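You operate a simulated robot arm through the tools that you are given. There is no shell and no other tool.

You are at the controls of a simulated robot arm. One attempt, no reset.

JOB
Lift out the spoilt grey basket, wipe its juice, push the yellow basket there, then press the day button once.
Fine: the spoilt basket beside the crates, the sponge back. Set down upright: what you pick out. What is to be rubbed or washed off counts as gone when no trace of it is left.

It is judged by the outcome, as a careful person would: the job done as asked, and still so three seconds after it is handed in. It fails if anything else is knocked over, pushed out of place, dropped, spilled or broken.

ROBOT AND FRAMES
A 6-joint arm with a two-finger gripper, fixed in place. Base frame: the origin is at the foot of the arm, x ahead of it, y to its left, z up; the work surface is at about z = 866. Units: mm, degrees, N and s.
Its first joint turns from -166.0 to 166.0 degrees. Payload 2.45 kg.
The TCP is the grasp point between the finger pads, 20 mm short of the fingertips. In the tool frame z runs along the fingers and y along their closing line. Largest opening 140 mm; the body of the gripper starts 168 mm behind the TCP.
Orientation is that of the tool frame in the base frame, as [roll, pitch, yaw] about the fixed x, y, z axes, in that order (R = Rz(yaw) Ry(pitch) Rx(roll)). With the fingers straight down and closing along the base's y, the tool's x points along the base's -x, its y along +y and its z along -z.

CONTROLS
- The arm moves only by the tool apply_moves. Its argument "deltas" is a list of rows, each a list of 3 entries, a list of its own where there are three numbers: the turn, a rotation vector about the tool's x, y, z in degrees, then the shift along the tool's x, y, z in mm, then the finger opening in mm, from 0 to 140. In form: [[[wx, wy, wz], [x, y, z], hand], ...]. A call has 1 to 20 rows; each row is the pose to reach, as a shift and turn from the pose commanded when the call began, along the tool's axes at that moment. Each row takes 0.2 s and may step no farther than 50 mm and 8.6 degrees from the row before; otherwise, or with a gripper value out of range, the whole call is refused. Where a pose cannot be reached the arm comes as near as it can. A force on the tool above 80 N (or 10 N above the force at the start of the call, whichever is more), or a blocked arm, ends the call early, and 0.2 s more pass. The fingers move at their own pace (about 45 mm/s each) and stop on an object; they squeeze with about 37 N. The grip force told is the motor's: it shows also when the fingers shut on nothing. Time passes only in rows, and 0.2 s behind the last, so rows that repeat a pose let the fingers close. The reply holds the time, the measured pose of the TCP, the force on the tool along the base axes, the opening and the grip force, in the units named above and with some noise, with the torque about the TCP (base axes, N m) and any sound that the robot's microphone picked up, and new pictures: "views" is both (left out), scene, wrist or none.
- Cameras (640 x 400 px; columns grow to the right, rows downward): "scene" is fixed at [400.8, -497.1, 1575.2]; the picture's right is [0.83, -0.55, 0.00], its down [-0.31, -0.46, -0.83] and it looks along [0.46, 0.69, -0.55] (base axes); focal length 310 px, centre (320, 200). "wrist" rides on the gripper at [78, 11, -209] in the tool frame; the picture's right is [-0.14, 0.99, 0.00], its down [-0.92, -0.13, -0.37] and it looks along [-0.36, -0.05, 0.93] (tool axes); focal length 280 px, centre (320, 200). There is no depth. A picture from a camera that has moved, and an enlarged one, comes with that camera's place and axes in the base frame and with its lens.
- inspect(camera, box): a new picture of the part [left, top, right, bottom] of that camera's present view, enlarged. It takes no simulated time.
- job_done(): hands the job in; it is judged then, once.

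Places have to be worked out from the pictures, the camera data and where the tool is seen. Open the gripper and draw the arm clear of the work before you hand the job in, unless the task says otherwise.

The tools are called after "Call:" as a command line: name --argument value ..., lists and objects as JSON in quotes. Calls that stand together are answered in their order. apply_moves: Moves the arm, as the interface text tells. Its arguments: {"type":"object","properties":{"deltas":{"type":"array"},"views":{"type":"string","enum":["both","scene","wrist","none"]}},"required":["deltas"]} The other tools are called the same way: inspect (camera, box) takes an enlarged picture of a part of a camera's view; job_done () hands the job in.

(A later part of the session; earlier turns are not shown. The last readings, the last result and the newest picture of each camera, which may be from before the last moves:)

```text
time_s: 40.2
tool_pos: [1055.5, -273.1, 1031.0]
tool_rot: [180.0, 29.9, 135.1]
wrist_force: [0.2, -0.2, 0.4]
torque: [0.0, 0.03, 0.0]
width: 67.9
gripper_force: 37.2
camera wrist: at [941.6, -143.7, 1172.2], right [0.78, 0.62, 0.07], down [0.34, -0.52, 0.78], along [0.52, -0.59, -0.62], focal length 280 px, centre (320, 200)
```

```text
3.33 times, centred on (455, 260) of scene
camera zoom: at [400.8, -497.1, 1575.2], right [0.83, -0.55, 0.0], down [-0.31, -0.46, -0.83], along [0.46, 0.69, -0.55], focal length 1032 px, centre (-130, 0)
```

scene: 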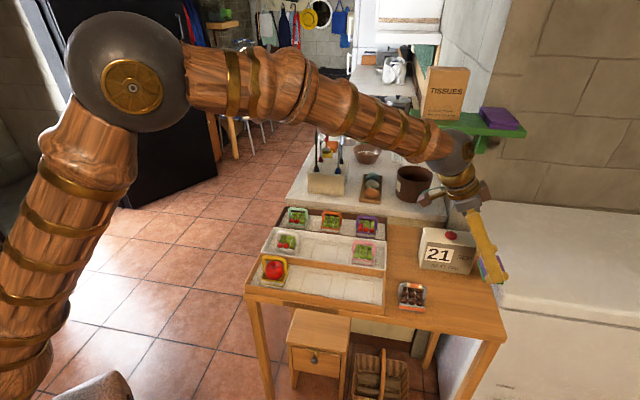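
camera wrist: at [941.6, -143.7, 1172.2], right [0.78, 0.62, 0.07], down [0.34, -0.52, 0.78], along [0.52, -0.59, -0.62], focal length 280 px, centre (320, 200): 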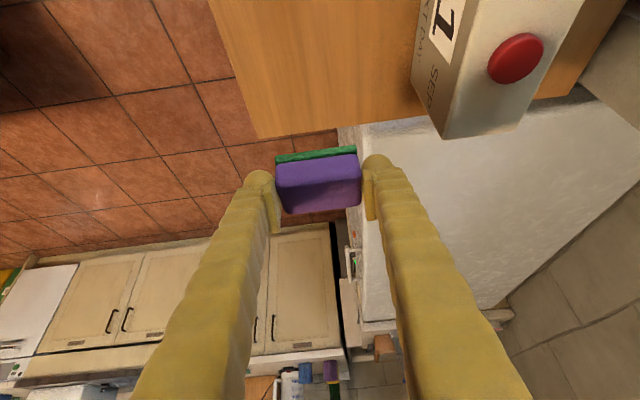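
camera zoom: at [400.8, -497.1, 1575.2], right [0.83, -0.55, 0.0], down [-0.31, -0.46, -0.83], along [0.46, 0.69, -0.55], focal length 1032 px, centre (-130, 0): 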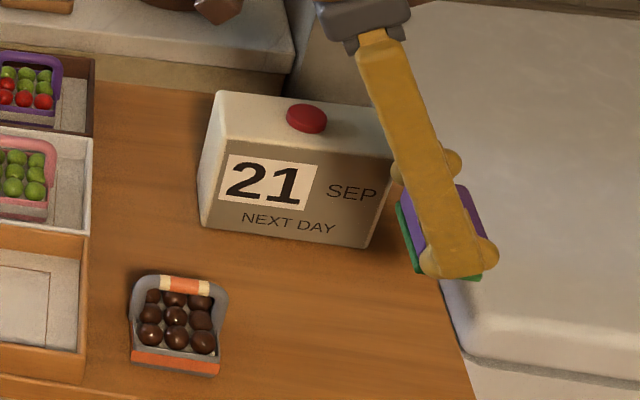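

Pose matches the pickup pose within a millimetre. I lower the sponge down to a few millimetres over the table.

Call:
apply_moves --deltas '[[[0, 0, 0], [15, 0, 26], 45], [[0, 0, 0], [35, 0, 60.6], 45], [[0, 0, 0], [52, 0, 90], 45], [[0, 0, 0], [60, 0, 104], 45], [[0, 0, 0], [63, 0, 109.1], 45], [[0, 0, 0], [63, 0, 109.1], 45]]' --views "wrist"

```text
time_s: 41.6
tool_pos: [1055.9, -272.3, 903.5]
tool_rot: [180.0, 30.0, 135.1]
wrist_force: [0.1, 0.7, -0.6]
torque: [0.0, -0.02, -0.01]
width: 68.1
gripper_force: 36.6
camera wrist: at [941.9, -143.8, 1045.7], right [0.78, 0.62, 0.07], down [0.34, -0.52, 0.78], along [0.52, -0.59, -0.62], focal length 280 px, centre (320, 200)
```

wrist: 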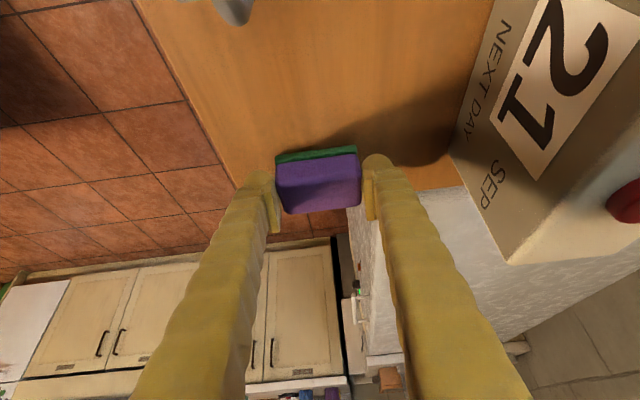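

Call:
apply_moves --deltas '[[[0, 0, 0], [0.8, 0, 1.3], 45], [[0, 0, 0], [1.3, 0, 2.2], 45], [[0, 0, 0], [1.5, 0, 2.6], 45], [[0, 0, 0], [1.5, 0, 2.6], 45]]' --views "none"

```text
time_s: 42.6
tool_pos: [1055.6, -274.0, 901.4]
tool_rot: [180.0, 30.0, 135.1]
wrist_force: [-0.2, 0.6, 0.1]
torque: [0.01, 0.0, 0.01]
width: 68.2
gripper_force: 37.1
```

No contact yet at z≈901; another small step down.

Call:
apply_moves --deltas '[[[0, 0, 0], [0.3, 0, 0.5], 45], [[0, 0, 0], [0.6, 0, 1.0], 45], [[0, 0, 0], [0.6, 0, 1.0], 45]]' --views "none"

```text
time_s: 43.4
tool_pos: [1055.5, -272.9, 899.2]
tool_rot: [-180.0, 30.0, 135.1]
wrist_force: [-0.4, -0.2, 0.4]
torque: [-0.01, 0.01, -0.01]
width: 68.0
gripper_force: 36.7
```

Call:
apply_moves --deltas '[[[0, 0, 0], [0.3, 0, 0.5], 45], [[0, 0, 0], [0.6, 0, 1.0], 45], [[0, 0, 0], [0.6, 0, 1.0], 45]]' --views "none"

```text
time_s: 44.2
tool_pos: [1056.1, -274.2, 899.7]
tool_rot: [180.0, 30.1, 135.1]
wrist_force: [0.4, 0.2, 3.1]
torque: [-0.1, -0.08, 0.0]
width: 68.1
gripper_force: 36.8
```

Light contact (3 N), same height as at pickup. I open the fingers to release it.

Call:
apply_moves --deltas '[[[0, 0, 0], [0, 0, 0], 72], [[0, 0, 0], [0, 0, 0], 80], [[0, 0, 0], [0, 0, 0], 90], [[0, 0, 0], [0, 0, 0], 100], [[0, 0, 0], [0, 0, 0], 100]]' --views "wrist"

Call:
inspect --camera "scene" --box '[450, 260, 520, 330]'

```text
time_s: 45.4
tool_pos: [1056.5, -273.2, 898.6]
tool_rot: [180.0, 30.0, 135.1]
wrist_force: [-0.5, 0.3, -0.3]
torque: [-0.01, 0.0, 0.02]
width: 100.0
gripper_force: 0.2
camera wrist: at [942.2, -144.2, 1040.4], right [0.78, 0.62, 0.07], down [0.34, -0.52, 0.78], along [0.52, -0.59, -0.62], focal length 280 px, centre (320, 200)
```

wrist: 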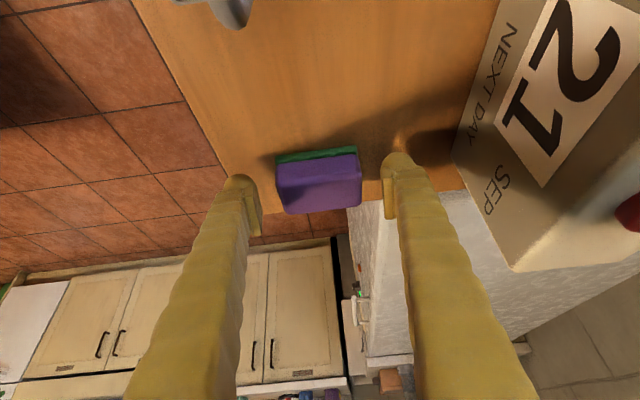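

```text
5.71 times, centred on (485, 295) of scene
camera zoom: at [400.8, -497.1, 1575.2], right [0.83, -0.55, 0.0], down [-0.31, -0.46, -0.83], along [0.46, 0.69, -0.55], focal length 1769 px, centre (-623, -343)
```

zoom: 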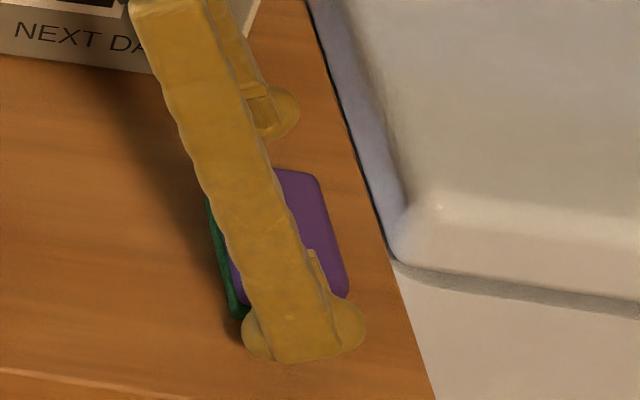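

The sponge is back at its place. I rise straight up, then retreat along the crate axis while bringing the tool back to vertical.

Call:
apply_moves --deltas '[[[0, 0, 0], [-12, 0, -20.8], 100], [[0, 0, 0], [-30, 0, -52], 100], [[0, 0, 0], [-50, 0, -86.6], 100], [[0, 0, 0], [-65, 0, -112.6], 100], [[0, 6, 0], [-30.4, 0, -132.6], 100], [[0, 12, 0], [8.6, 0, -155.1], 100], [[0, 18, 0], [47.6, 0, -177.6], 100], [[0, 24, 0], [86.6, 0, -200.1], 100], [[0, 30, 0], [125.5, 0, -222.6], 100], [[0, 30, 0], [164.5, 0, -245.1], 100], [[0, 30, 0], [203.5, 0, -267.6], 100], [[0, 30, 0], [229.4, 0, -282.6], 100], [[0, 30, 0], [229.4, 0, -282.6], 100]]'

Call:
inspect --camera "scene" --box '[380, 210, 520, 330]'

```text
time_s: 48.2
tool_pos: [816.1, -32.3, 1026.0]
tool_rot: [-180.0, 0.0, 135.0]
wrist_force: [1.0, 0.8, -0.7]
torque: [-0.03, -0.03, 0.02]
width: 100.1
gripper_force: 0.0
camera wrist: at [768.4, 30.6, 1234.8], right [0.8, 0.6, 0.0], down [0.56, -0.74, 0.37], along [0.22, -0.29, -0.93], focal length 280 px, centre (320, 200)
```

scene: 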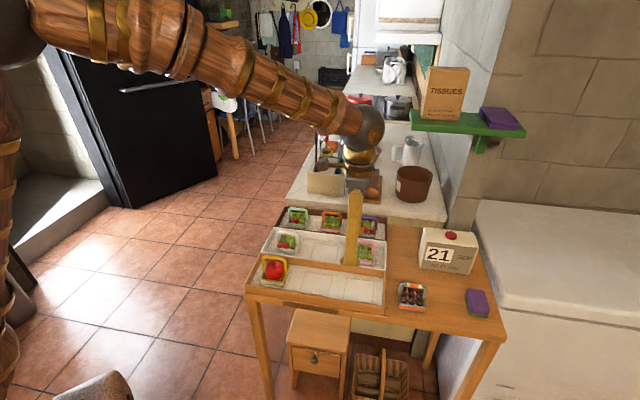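
wrist: 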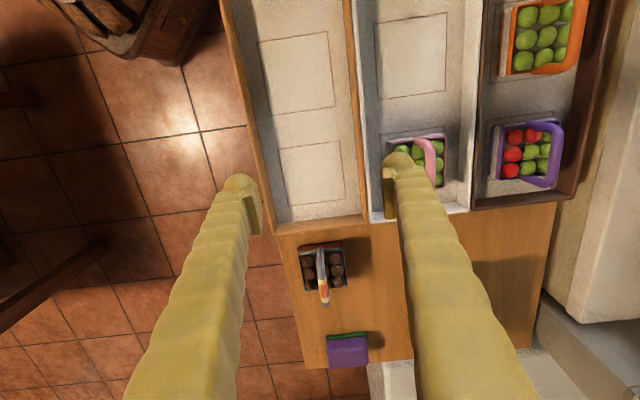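

```text
3.33 times, centred on (450, 270) of scene
camera zoom: at [400.8, -497.1, 1575.2], right [0.83, -0.55, 0.0], down [-0.31, -0.46, -0.83], along [0.46, 0.69, -0.55], focal length 1032 px, centre (-113, -33)
```

zoom: 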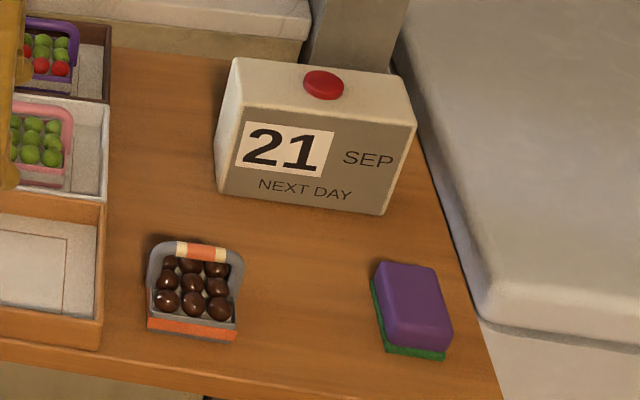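

The sponge sits squarely back in place. Now I move over the yellow basket, yawing +90° so the fingers will straddle it along the crate axis, and hover to measure.

Call:
apply_moves --deltas '[[[0, 0, -4.5], [11, -0.7, -5], 100], [[0, 0, -12.6], [31, -2, -15], 100], [[0, 0, -20.7], [51, -3.2, -25], 100], [[0, 0, -28.8], [70, -4.5, -34], 100], [[0, 0, -36.9], [90, -5.7, -34], 100], [[0, 0, -45], [110, -7, -34], 100], [[0, 0, -53.1], [130, -8.3, -34], 100], [[0, 0, -61.2], [150, -9.5, -34], 100], [[0, 0, -69.3], [169, -10.8, -34], 100], [[0, 0, -77.4], [189, -12, -34], 100], [[0, 0, -85.5], [209, -13.3, -34], 100], [[0, 0, -90], [220, -14, -34], 100], [[0, 0, -90], [220, -14, -34], 100]]'

Call:
inspect --camera "wrist" --box '[220, 60, 440, 240]'

Call:
inspect --camera "scene" --box '[235, 230, 345, 310]'

```text
time_s: 51.0
tool_pos: [650.3, 112.1, 1063.5]
tool_rot: [-180.0, 0.0, -134.9]
wrist_force: [-0.4, 0.1, 0.1]
torque: [-0.02, 0.02, -0.06]
width: 99.8
gripper_force: 0.0
camera wrist: at [587.9, 64.7, 1271.3], right [-0.6, 0.8, 0.0], down [0.74, 0.56, 0.37], along [0.29, 0.22, -0.93], focal length 280 px, centre (320, 200)
```

scene: 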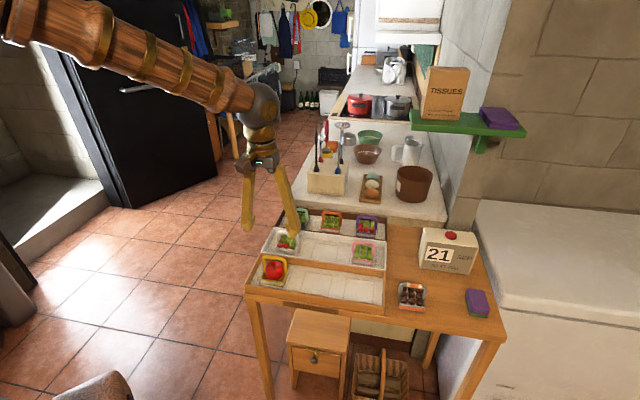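
wrist: 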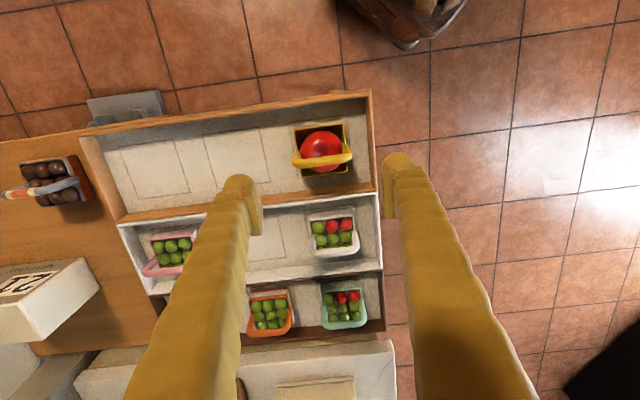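

```text
2.22 times, centred on (330, 150) of wrist
camera zoom: at [587.9, 64.7, 1271.3], right [-0.6, 0.8, 0.0], down [0.74, 0.56, 0.37], along [0.29, 0.22, -0.93], focal length 623 px, centre (298, 311)
```

zoom: 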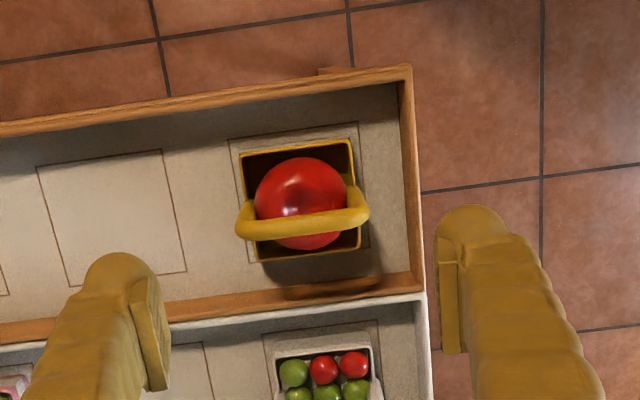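

```text
5.00 times, centred on (290, 270) of scene
camera zoom: at [400.8, -497.1, 1575.2], right [0.83, -0.55, 0.0], down [-0.31, -0.46, -0.83], along [0.46, 0.69, -0.55], focal length 1548 px, centre (470, -150)
```

zoom: 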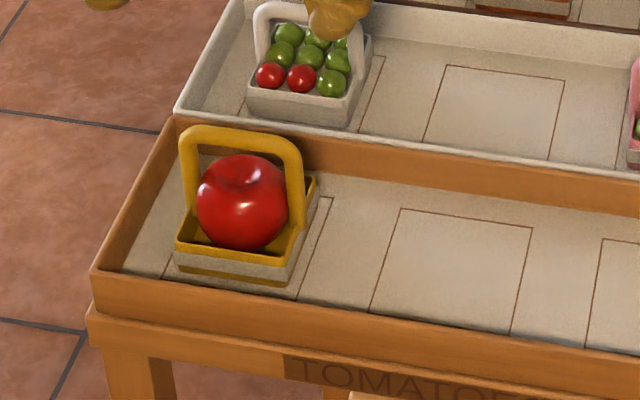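

From here: slot 1 centre r≈378.7; yellow basket centred at r≈378, handle legs spanning r≈340–418; crate end wall at r≈312. I narrow to 88 mm and descend to just above the handle to check that both fingers clear it.

Call:
apply_moves --deltas '[[[0, 0, 0], [-0.5, 0.1, 30], 88], [[0, 0, 0], [-1, 0.2, 60], 88], [[0, 0, 0], [-1.3, 0.3, 85], 88], [[0, 0, 0], [-1.3, 0.3, 98], 88], [[0, 0, 0], [-1.3, 0.3, 98], 88]]'

Call:
inspect --camera "wrist" --box '[210, 60, 430, 240]'

Call:
inspect --camera "scene" --box '[235, 200, 345, 310]'

```text
time_s: 52.2
tool_pos: [652.4, 113.1, 962.6]
tool_rot: [-179.9, 0.0, -134.8]
wrist_force: [0.7, 0.1, 0.0]
torque: [0.0, 0.0, -0.02]
width: 88.2
gripper_force: 0.1
camera wrist: at [589.6, 65.5, 1171.4], right [-0.6, 0.8, 0.0], down [0.74, 0.56, 0.37], along [0.29, 0.22, -0.93], focal length 280 px, centre (320, 200)
```

scene: 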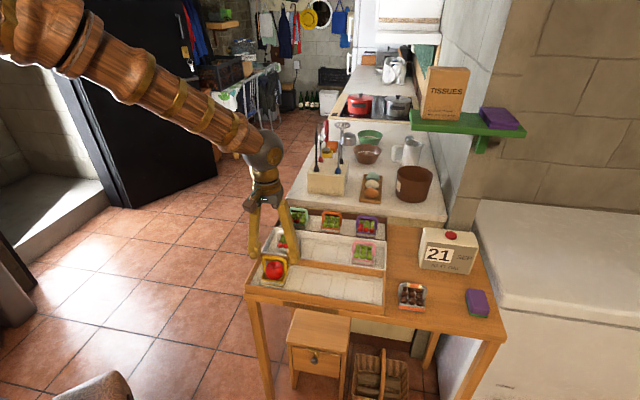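
wrist: 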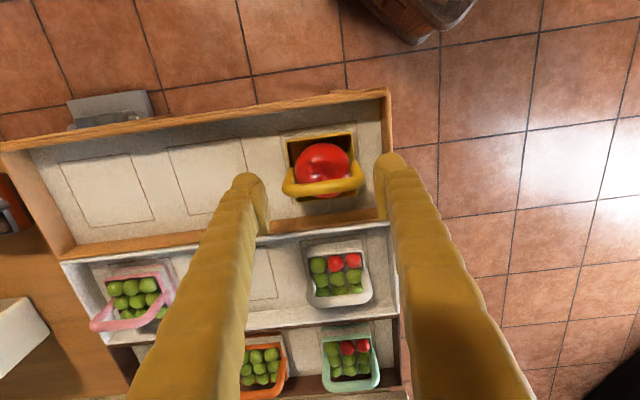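

```text
2.22 times, centred on (320, 150) of wrist
camera zoom: at [589.6, 65.5, 1171.4], right [-0.6, 0.8, 0.0], down [0.74, 0.56, 0.37], along [0.29, 0.22, -0.93], focal length 623 px, centre (320, 311)
```

zoom: 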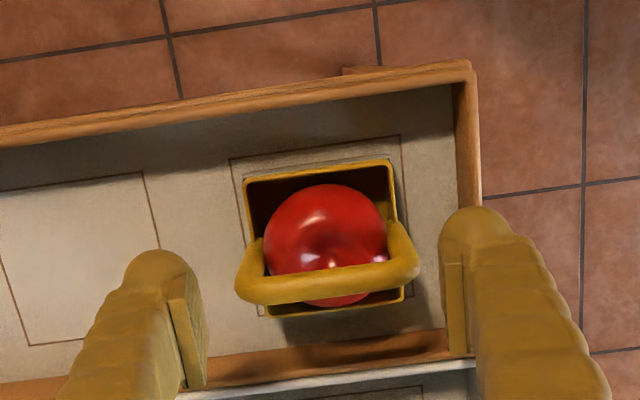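

```text
3.64 times, centred on (290, 255) of scene
camera zoom: at [400.8, -497.1, 1575.2], right [0.83, -0.55, 0.0], down [-0.31, -0.46, -0.83], along [0.46, 0.69, -0.55], focal length 1126 px, centre (429, 0)
```

zoom: 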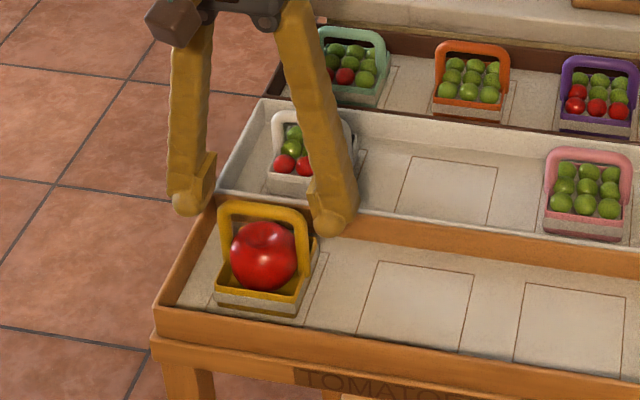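

Handle spans r≈341–417, and the fingers sit at about 337 and 425 – they clear it on both sides. I go down until the tips are just above the crate-rim height (TCP z≈915).

Call:
apply_moves --deltas '[[[0, 0, 0], [0, 0.5, 15], 88], [[0, 0, 0], [0, 1, 30], 88], [[0, 0, 0], [0, 1, 42], 88], [[0, 0, 0], [0, 1, 47], 88], [[0, 0, 0], [0, 1, 47], 88]]'

Call:
inspect --camera "wrist" --box '[210, 60, 430, 240]'

Call:
inspect --camera "scene" --box '[235, 210, 345, 310]'

```text
time_s: 53.4
tool_pos: [649.9, 113.1, 919.3]
tool_rot: [179.9, 0.0, -135.0]
wrist_force: [-0.4, -0.2, -0.4]
torque: [0.02, 0.0, 0.01]
width: 88.0
gripper_force: 0.0
camera wrist: at [587.4, 66.1, 1127.1], right [-0.6, 0.8, 0.0], down [0.74, 0.56, 0.37], along [0.29, 0.22, -0.93], focal length 280 px, centre (320, 200)
```

scene: 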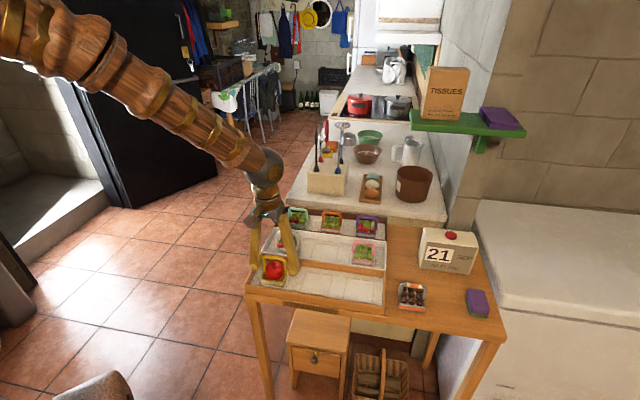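
wrist: 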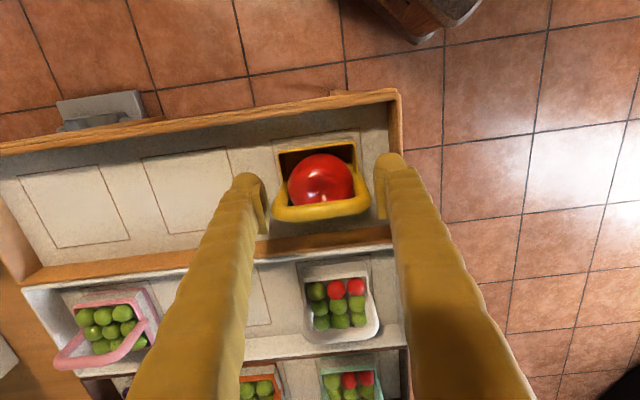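

```text
2.22 times, centred on (320, 150) of wrist
camera zoom: at [587.4, 66.1, 1127.1], right [-0.6, 0.8, 0.0], down [0.74, 0.56, 0.37], along [0.29, 0.22, -0.93], focal length 623 px, centre (320, 311)
```

zoom: 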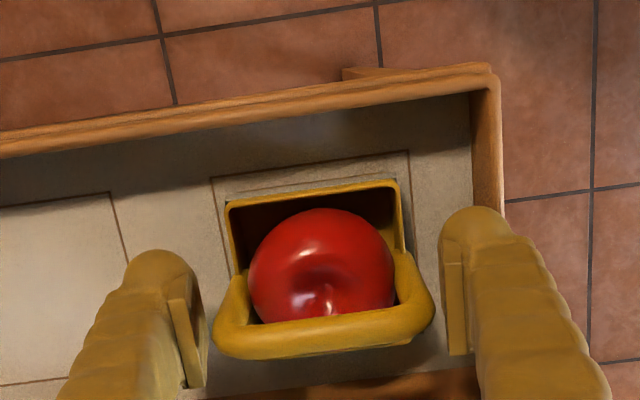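

```text
4.00 times, centred on (290, 260) of scene
camera zoom: at [400.8, -497.1, 1575.2], right [0.83, -0.55, 0.0], down [-0.31, -0.46, -0.83], along [0.46, 0.69, -0.55], focal length 1238 px, centre (440, -40)
```

zoom: 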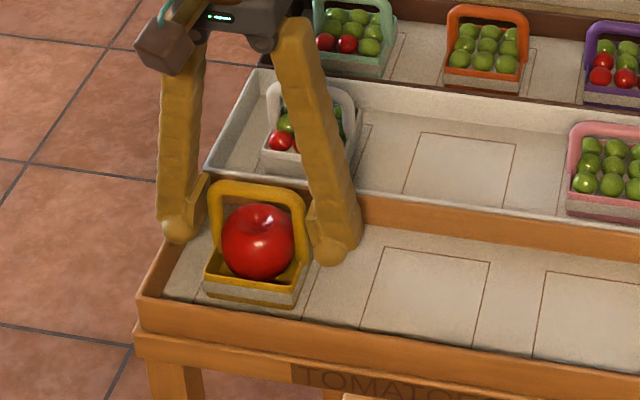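

Fingers are on both sides of the handle legs with tips just above the crate rim. I lower 6 mm more and narrow to 80 mm so the basket is loosely caged (handle ≈76 mm wide).

Call:
apply_moves --deltas '[[[0, 0, 0], [0, 0, 3], 86], [[0, 0, 0], [0, 0, 6], 83], [[0, 0, 0], [0, 0, 6], 80], [[0, 0, 0], [0, 0, 6], 80]]'

Call:
inspect --camera "wrist" --box '[210, 60, 430, 240]'

Call:
inspect --camera "scene" --box '[240, 240, 320, 305]'

```text
time_s: 54.4
tool_pos: [649.4, 114.7, 911.4]
tool_rot: [-179.9, 0.0, -135.1]
wrist_force: [-0.2, 0.1, 0.4]
torque: [0.01, -0.04, 0.03]
width: 80.1
gripper_force: 0.2
camera wrist: at [587.1, 66.5, 1120.9], right [-0.6, 0.8, 0.0], down [0.74, 0.56, 0.37], along [0.29, 0.22, -0.93], focal length 280 px, centre (320, 200)
```

scene: 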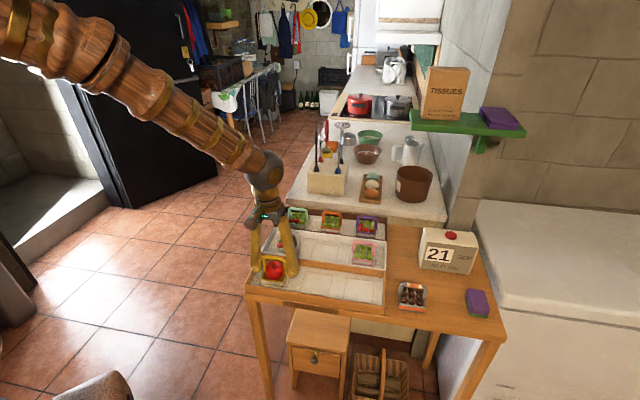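
wrist: 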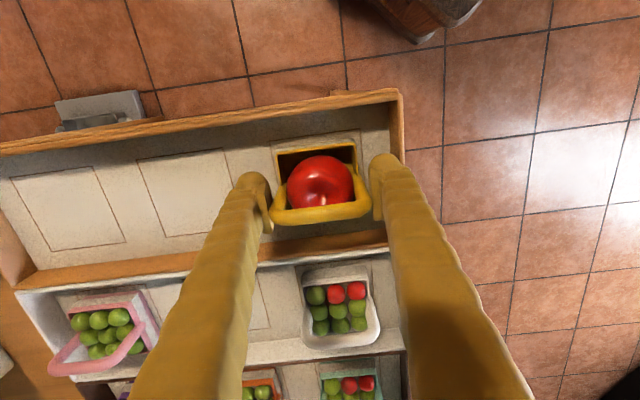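

```text
2.22 times, centred on (320, 150) of wrist
camera zoom: at [587.1, 66.5, 1120.9], right [-0.6, 0.8, 0.0], down [0.74, 0.56, 0.37], along [0.29, 0.22, -0.93], focal length 623 px, centre (320, 311)
```

zoom: 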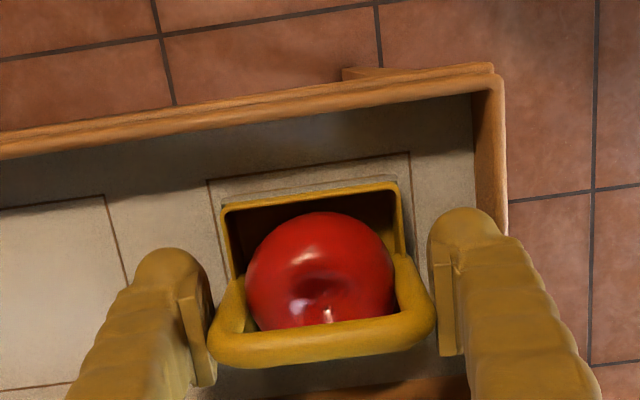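

```text
6.15 times, centred on (280, 272) of scene
camera zoom: at [400.8, -497.1, 1575.2], right [0.83, -0.55, 0.0], down [-0.31, -0.46, -0.83], along [0.46, 0.69, -0.55], focal length 1905 px, centre (566, -246)
```

zoom: 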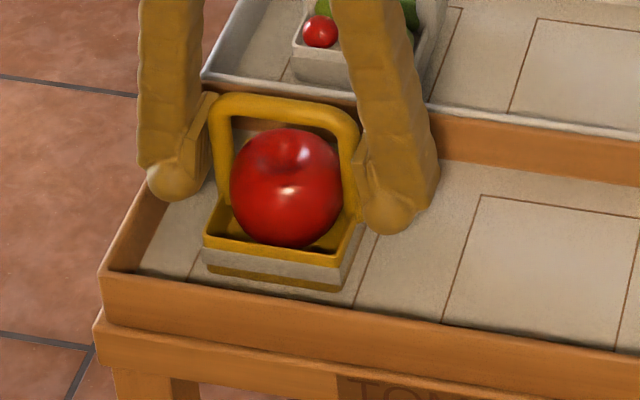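

Caged with no contact force. I begin the push: 40 mm along the crate, slowly, then check.

Call:
apply_moves --deltas '[[[0, 0, 0], [0, -3, 0], 80], [[0, 0, 0], [0, -8, 0], 80], [[0, 0, 0], [0, -15, 0], 80], [[0, 0, 0], [0, -23, 0], 80], [[0, 0, 0], [0, -31, 0], 80], [[0, 0, 0], [0, -37, 0], 80], [[0, 0, 0], [0, -40, 0], 80]]'

Call:
inspect --camera "wrist" --box '[210, 60, 430, 240]'

Call:
inspect --camera "scene" --box '[240, 240, 340, 305]'

```text
time_s: 56.0
tool_pos: [679.3, 86.8, 913.6]
tool_rot: [179.9, 0.1, -135.0]
wrist_force: [-0.1, -0.1, 0.2]
torque: [0.01, 0.01, -0.01]
width: 80.2
gripper_force: 0.7
camera wrist: at [616.4, 38.7, 1121.2], right [-0.6, 0.8, 0.0], down [0.74, 0.56, 0.37], along [0.29, 0.22, -0.93], focal length 280 px, centre (320, 200)
```

scene: 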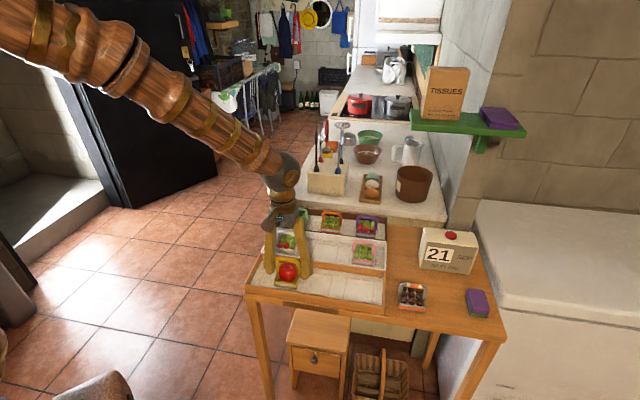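
wrist: 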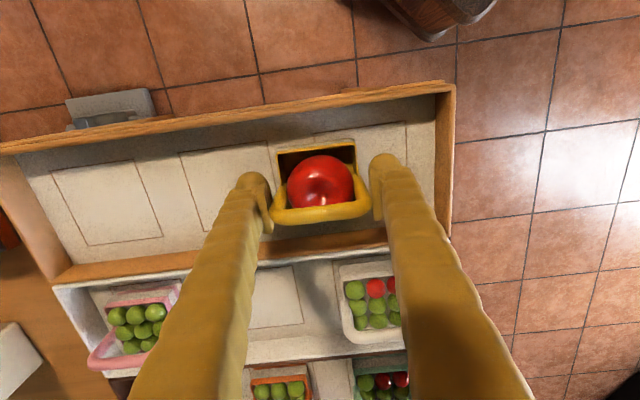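

```text
2.22 times, centred on (320, 150) of wrist
camera zoom: at [616.4, 38.7, 1121.2], right [-0.6, 0.8, 0.0], down [0.74, 0.56, 0.37], along [0.29, 0.22, -0.93], focal length 623 px, centre (320, 311)
```

zoom: 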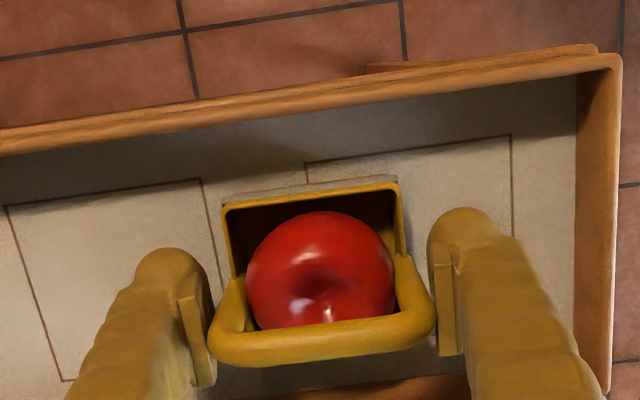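

```text
6.15 times, centred on (290, 272) of scene
camera zoom: at [400.8, -497.1, 1575.2], right [0.83, -0.55, 0.0], down [-0.31, -0.46, -0.83], along [0.46, 0.69, -0.55], focal length 1905 px, centre (505, -246)
```

zoom: 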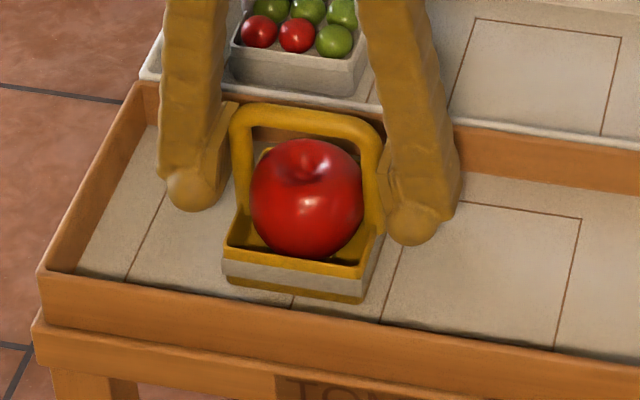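

The basket slides along upright. I push the remaining 86 mm, slowing at the end.

Call:
apply_moves --deltas '[[[0, 0, 0], [0, -3, 0], 80], [[0, 0, 0], [0, -8, 0], 80], [[0, 0, 0], [0, -16, 0], 80], [[0, 0, 0], [0, -25, 0], 80], [[0, 0, 0], [0, -34, 0], 80], [[0, 0, 0], [0, -43, 0], 80], [[0, 0, 0], [0, -52, 0], 80], [[0, 0, 0], [0, -61, 0], 80], [[0, 0, 0], [0, -70, 0], 80], [[0, 0, 0], [0, -77, 0], 80], [[0, 0, 0], [0, -82, 0], 80], [[0, 0, 0], [0, -84.5, 0], 80], [[0, 0, 0], [0, -84.5, 0], 80]]'

Call:
inspect --camera "wrist" --box '[210, 60, 430, 240]'

Call:
inspect --camera "scene" --box '[270, 245, 370, 310]'

```text
time_s: 58.8
tool_pos: [738.5, 26.2, 912.5]
tool_rot: [179.9, 0.0, -135.0]
wrist_force: [-0.9, 0.4, 0.3]
torque: [0.0, 0.02, 0.06]
width: 80.1
gripper_force: 0.0
camera wrist: at [675.7, -21.0, 1120.4], right [-0.6, 0.8, 0.0], down [0.74, 0.56, 0.37], along [0.29, 0.22, -0.93], focal length 280 px, centre (320, 200)
```

scene: 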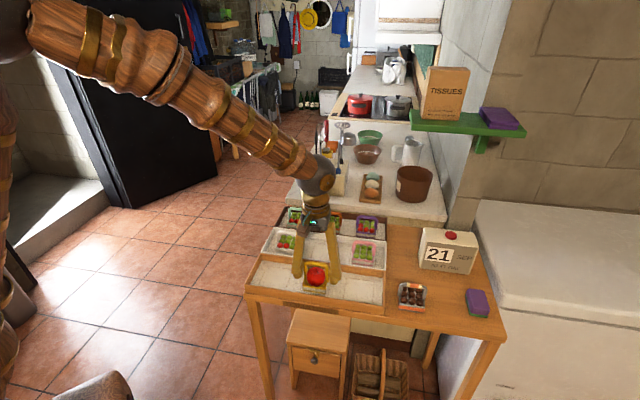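
wrist: 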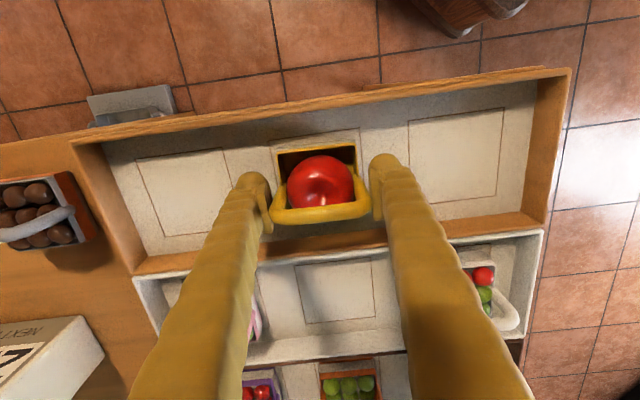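

```text
2.22 times, centred on (320, 150) of wrist
camera zoom: at [675.7, -21.0, 1120.4], right [-0.6, 0.8, 0.0], down [0.74, 0.56, 0.37], along [0.29, 0.22, -0.93], focal length 623 px, centre (320, 311)
```

zoom: 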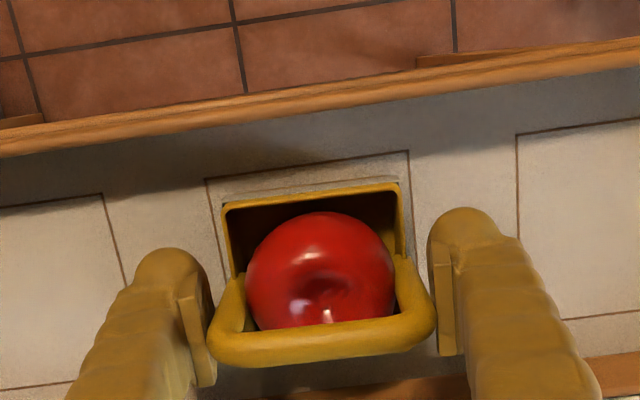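

```text
6.15 times, centred on (320, 278) of scene
camera zoom: at [400.8, -497.1, 1575.2], right [0.83, -0.55, 0.0], down [-0.31, -0.46, -0.83], along [0.46, 0.69, -0.55], focal length 1905 px, centre (320, -277)
```

zoom: 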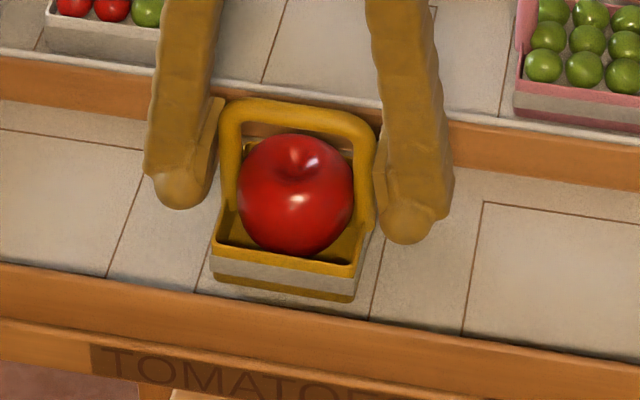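

In the same relative view as at the start, the basket sits in slot 2 exactly as it sat in slot 1. I open to 90 mm and rise straight up.

Call:
apply_moves --deltas '[[[0, 0, 0], [0, 0, 0], 85], [[0, 0, 0], [0, 0, 0], 90], [[0, 0, 0], [0, 0, -10], 90], [[0, 0, 0], [0, 0, -30], 90], [[0, 0, 0], [0, 0, -65], 90], [[0, 0, 0], [0, 0, -105], 90], [[0, 0, 0], [0, 0, -140], 90], [[0, 0, 0], [0, 0, -140], 90]]'

Call:
inspect --camera "wrist" --box '[210, 60, 430, 240]'

Call:
inspect --camera "scene" --box '[240, 200, 400, 310]'

```text
time_s: 60.6
tool_pos: [739.2, 27.0, 1052.0]
tool_rot: [-180.0, 0.0, -135.0]
wrist_force: [0.6, -1.2, 0.1]
torque: [0.01, 0.05, 0.02]
width: 89.9
gripper_force: 0.1
camera wrist: at [676.2, -20.5, 1260.8], right [-0.6, 0.8, 0.0], down [0.74, 0.56, 0.37], along [0.29, 0.22, -0.93], focal length 280 px, centre (320, 200)
```

scene: 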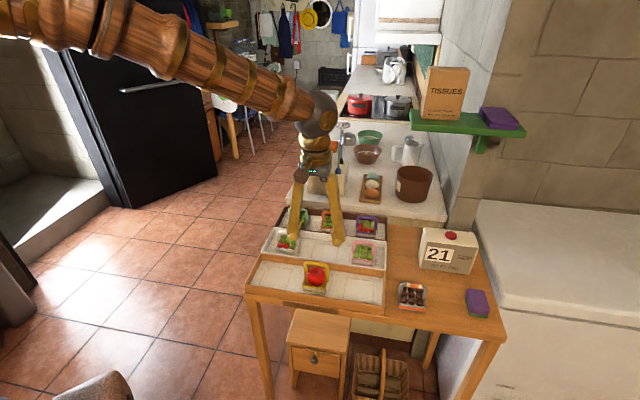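
wrist: 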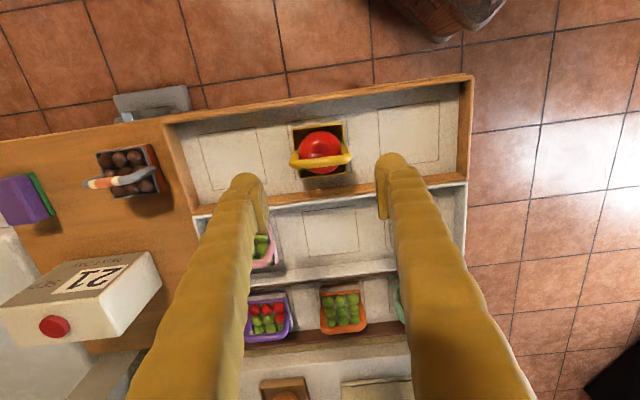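

```text
2.22 times, centred on (320, 150) of wrist
camera zoom: at [676.2, -20.5, 1260.8], right [-0.6, 0.8, 0.0], down [0.74, 0.56, 0.37], along [0.29, 0.22, -0.93], focal length 623 px, centre (320, 311)
```

zoom: 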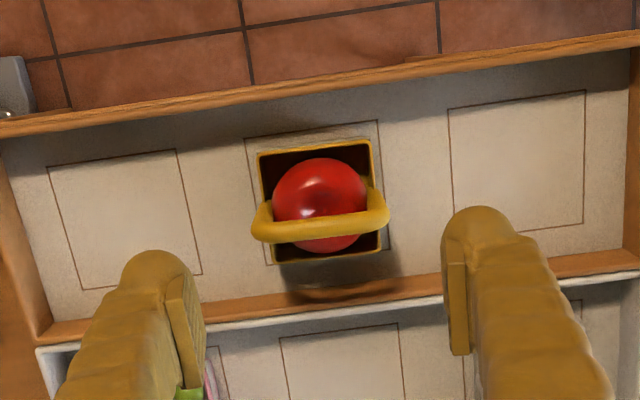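

```text
3.64 times, centred on (320, 255) of scene
camera zoom: at [400.8, -497.1, 1575.2], right [0.83, -0.55, 0.0], down [-0.31, -0.46, -0.83], along [0.46, 0.69, -0.55], focal length 1126 px, centre (320, 0)
```

zoom: 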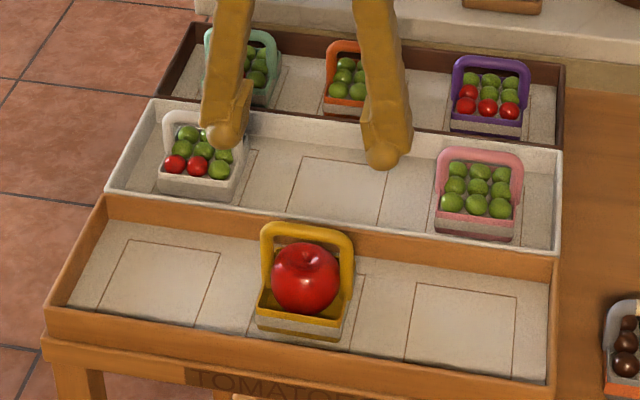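

The yellow basket is centred in slot 2. Now the button: estimated at (1114,−123), top ≈985. I close the fingers and swing to a radial heading (yaw ≈174°) at a safe height first.

Call:
apply_moves --deltas '[[[0, 0, 7.3], [1.4, -22.8, -12], 60], [[0, 0, 14.7], [2.8, -45.7, -25], 30], [[0, 0, 22], [4.2, -68.5, -40], 0], [[0, 0, 29.3], [5.7, -91.3, -52], 0], [[0, 0, 36.6], [7.1, -114.1, -62], 0], [[0, 0, 44], [8.5, -137, -68], 0], [[0, 0, 51.3], [9.9, -159.8, -68], 0], [[0, 0, 51.3], [9.9, -159.8, -68], 0]]'

```text
time_s: 62.4
tool_pos: [843.1, -94.4, 1119.6]
tool_rot: [180.0, 0.0, 173.7]
wrist_force: [0.5, 0.1, 0.3]
torque: [-0.03, -0.01, -0.03]
width: 0.1
gripper_force: 29.8
camera wrist: at [767.2, -76.1, 1327.6], right [0.25, 0.97, 0.0], down [0.9, -0.23, 0.37], along [0.36, -0.09, -0.93], focal length 280 px, centre (320, 200)
```

scene: 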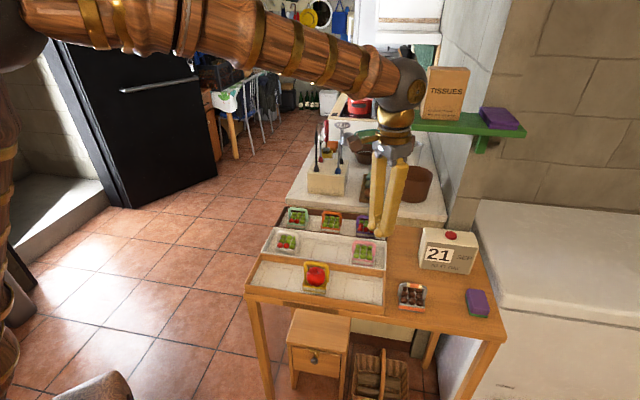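
wrist: 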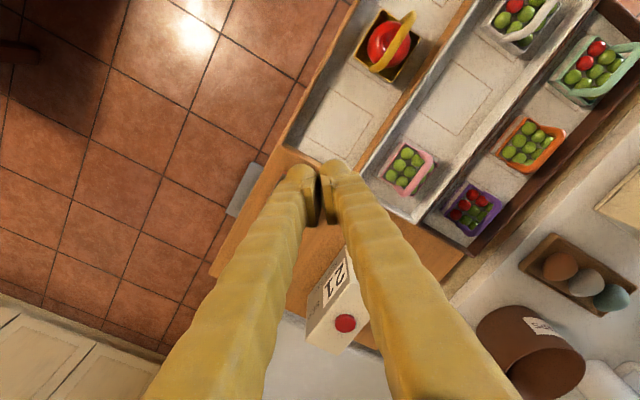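

The button re-measures at (1112,−123). I now tilt 40° outward along the radial direction and move to about 40 mm above the button.

Call:
apply_moves --deltas '[[[0, -4, 0], [-27.1, 0.1, 4], 0], [[0, -9.2, 0], [-62.4, 0.3, 10], 0], [[0, -14.4, 0], [-97.7, 0.4, 18], 0], [[0, -19.6, 0], [-133, 0.6, 26], 0], [[0, -24.8, 0], [-168.3, 0.7, 35], 0], [[0, -30, 0], [-203.6, 0.9, 45], 0], [[0, -35.2, 0], [-238.8, 1.1, 55], 0], [[0, -40, 0], [-271.4, 1.2, 64.6], 0], [[0, -40, 0], [-271.4, 1.2, 64.6], 0]]'

Call:
inspect --camera "wrist" --box '[220, 60, 420, 260]'

Call:
inspect --camera "scene" --box '[400, 180, 500, 290]'

```text
time_s: 64.4
tool_pos: [1114.3, -119.8, 1055.8]
tool_rot: [-179.9, 40.0, 173.8]
wrist_force: [0.5, -0.7, 0.4]
torque: [-0.04, -0.01, -0.01]
width: 0.0
gripper_force: 29.3
camera wrist: at [922.5, -88.6, 1164.4], right [0.21, 0.97, 0.09], down [0.45, -0.18, 0.87], along [0.87, -0.15, -0.48], focal length 280 px, centre (320, 200)
```

scene: 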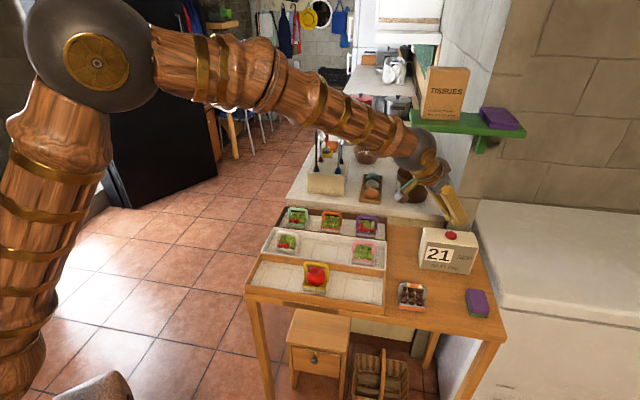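
wrist: 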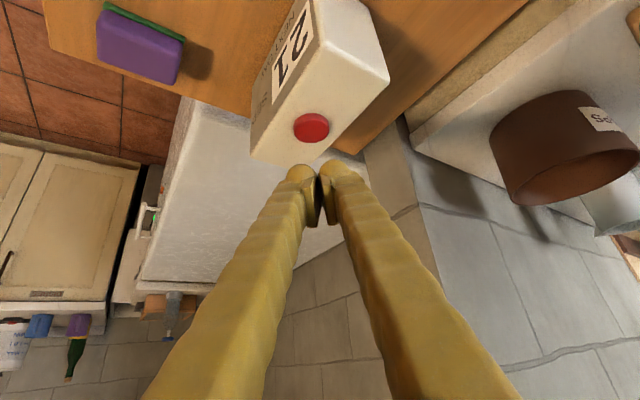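

```text
2.00 times, centred on (320, 160) of wrist
camera zoom: at [922.5, -88.6, 1164.4], right [0.21, 0.97, 0.09], down [0.45, -0.18, 0.87], along [0.87, -0.15, -0.48], focal length 561 px, centre (320, 280)
```

zoom: 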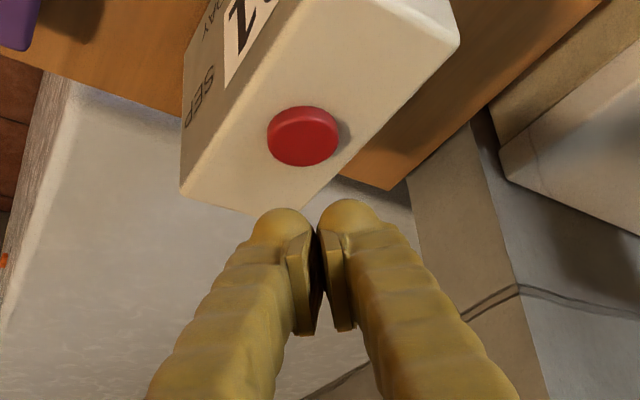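

```text
3.64 times, centred on (450, 235) of scene
camera zoom: at [400.8, -497.1, 1575.2], right [0.83, -0.55, 0.0], down [-0.31, -0.46, -0.83], along [0.46, 0.69, -0.55], focal length 1126 px, centre (-153, 73)
```

zoom: 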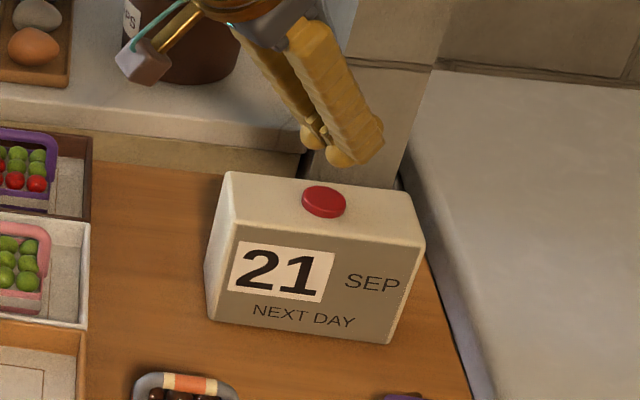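

The tilted pose is reached; the closed tips are above the button (button ≈ (1112.5,−122.5)). I lower to ~10 mm above it with a small lateral correction and look again.

Call:
apply_moves --deltas '[[[0, 0, 0], [7, -1, 8], 0], [[0, 0, 0], [15, -2, 16.5], 0], [[0, 0, 0], [20, -2.3, 22], 0], [[0, 0, 0], [22.2, -2.3, 24.4], 0], [[0, 0, 0], [22.2, -2.3, 24.4], 0]]'

Call:
inspect --camera "wrist" --box '[240, 100, 400, 240]'

Call:
inspect --camera "scene" --box '[415, 200, 485, 280]'

```text
time_s: 65.6
tool_pos: [1111.7, -123.7, 1022.0]
tool_rot: [-180.0, 40.1, 173.8]
wrist_force: [0.9, -0.4, 0.1]
torque: [0.0, 0.02, -0.01]
width: 0.0
gripper_force: 29.1
camera wrist: at [920.4, -91.3, 1131.0], right [0.21, 0.97, 0.09], down [0.45, -0.18, 0.87], along [0.87, -0.15, -0.48], focal length 280 px, centre (320, 200)
```

scene: 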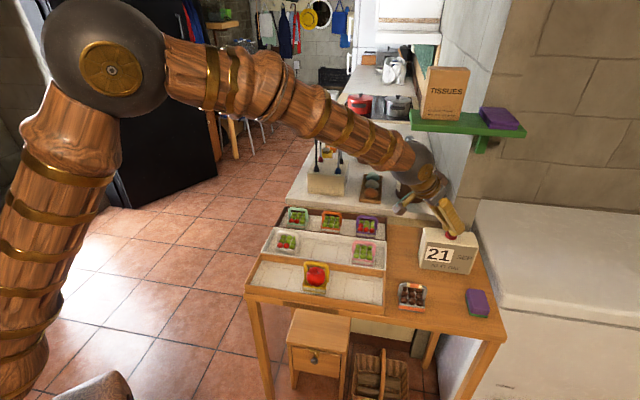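
wrist: 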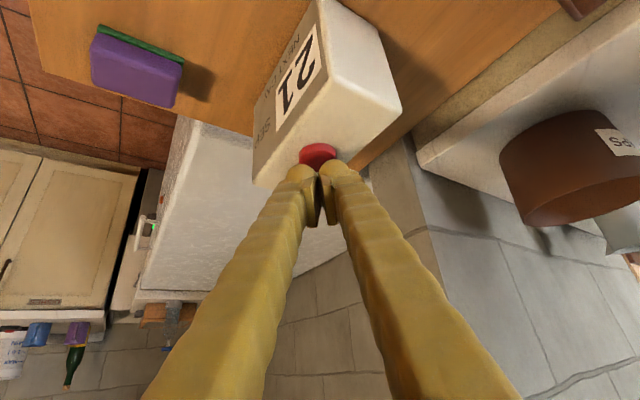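

```text
2.86 times, centred on (320, 170) of wrist
camera zoom: at [920.4, -91.3, 1131.0], right [0.21, 0.97, 0.09], down [0.45, -0.18, 0.87], along [0.87, -0.15, -0.48], focal length 801 px, centre (320, 286)
```

zoom: 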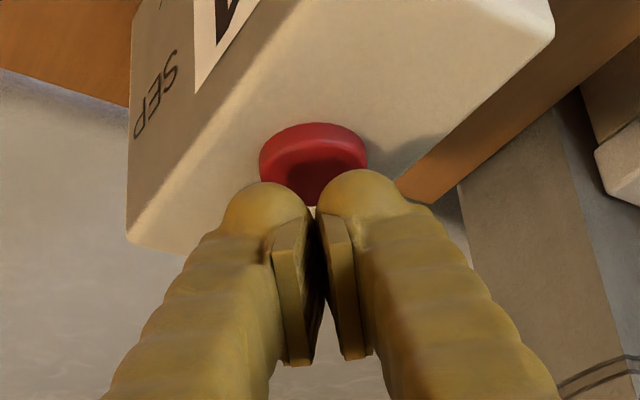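

```text
5.00 times, centred on (450, 240) of scene
camera zoom: at [400.8, -497.1, 1575.2], right [0.83, -0.55, 0.0], down [-0.31, -0.46, -0.83], along [0.46, 0.69, -0.55], focal length 1548 px, centre (-330, 0)
```

zoom: 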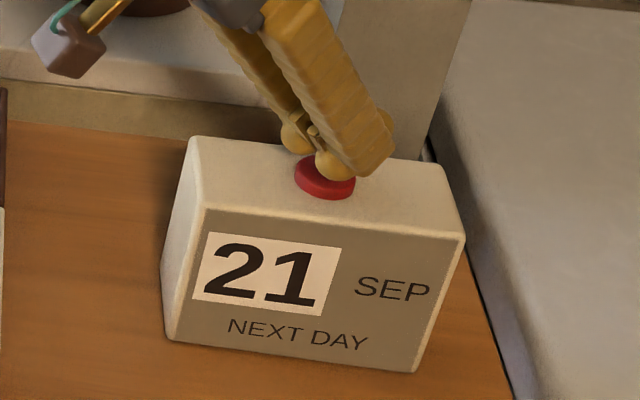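

The tips are right over the button, a few millimetres above. I step down slowly and watch force and display.

Call:
apply_moves --deltas '[[[0, 0, 0], [1.29, 0, 1.53], 0], [[0, 0, 0], [2.57, 0, 3.06], 0], [[0, 0, 0], [3.86, 0, 4.6], 0], [[0, 0, 0], [3.86, 0, 4.6], 0]]' --views "scene"

Call:
inspect --camera "scene" --box '[415, 200, 485, 280]'

```text
time_s: 66.6
tool_pos: [1113.9, -124.2, 1016.9]
tool_rot: [179.9, 40.0, 173.8]
wrist_force: [0.3, 0.9, -0.2]
torque: [-0.02, -0.03, -0.02]
width: 0.2
gripper_force: 29.4
```

scene: 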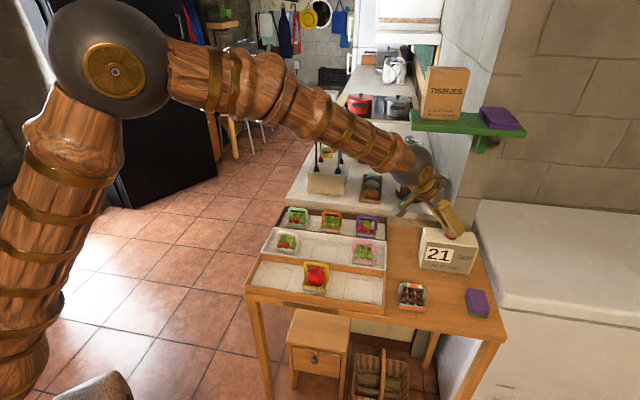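

```text
5.00 times, centred on (450, 240) of scene
camera zoom: at [400.8, -497.1, 1575.2], right [0.83, -0.55, 0.0], down [-0.31, -0.46, -0.83], along [0.46, 0.69, -0.55], focal length 1548 px, centre (-330, 0)
```

zoom: 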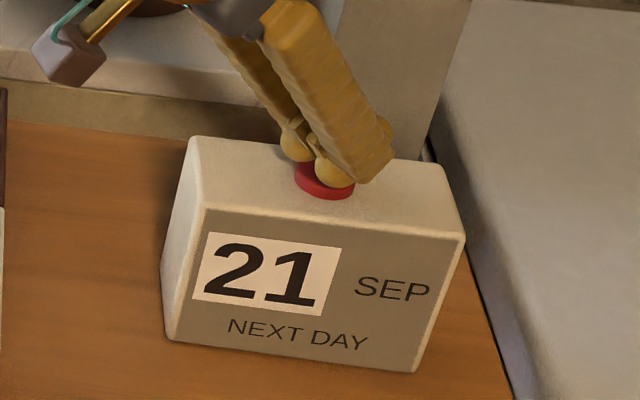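

Still no contact; I continue down in 1.5–2 mm steps.

Call:
apply_moves --deltas '[[[0, 0, 0], [0.96, 0, 1.15], 0], [[0, 0, 0], [1.93, 0, 2.3], 0], [[0, 0, 0], [1.93, 0, 2.3], 0]]' --views "none"

Call:
inspect --camera "scene" --box '[415, 200, 485, 280]'

```text
time_s: 67.4
tool_pos: [1113.3, -122.7, 1013.5]
tool_rot: [179.9, 39.9, 173.7]
wrist_force: [-0.1, -0.3, 1.0]
torque: [0.01, 0.0, 0.05]
width: 0.2
gripper_force: 28.8
```

```text
5.00 times, centred on (450, 240) of scene
camera zoom: at [400.8, -497.1, 1575.2], right [0.83, -0.55, 0.0], down [-0.31, -0.46, -0.83], along [0.46, 0.69, -0.55], focal length 1548 px, centre (-330, 0)
```

zoom: 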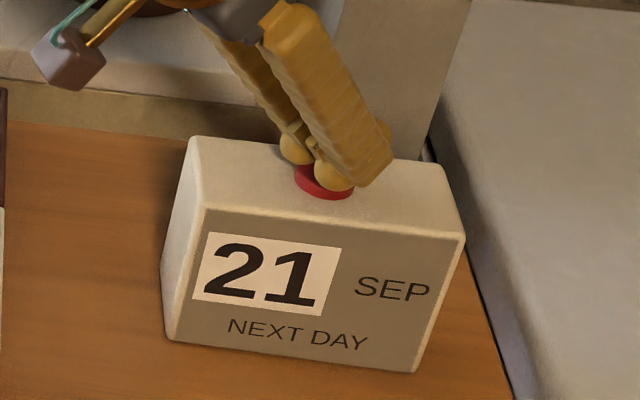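

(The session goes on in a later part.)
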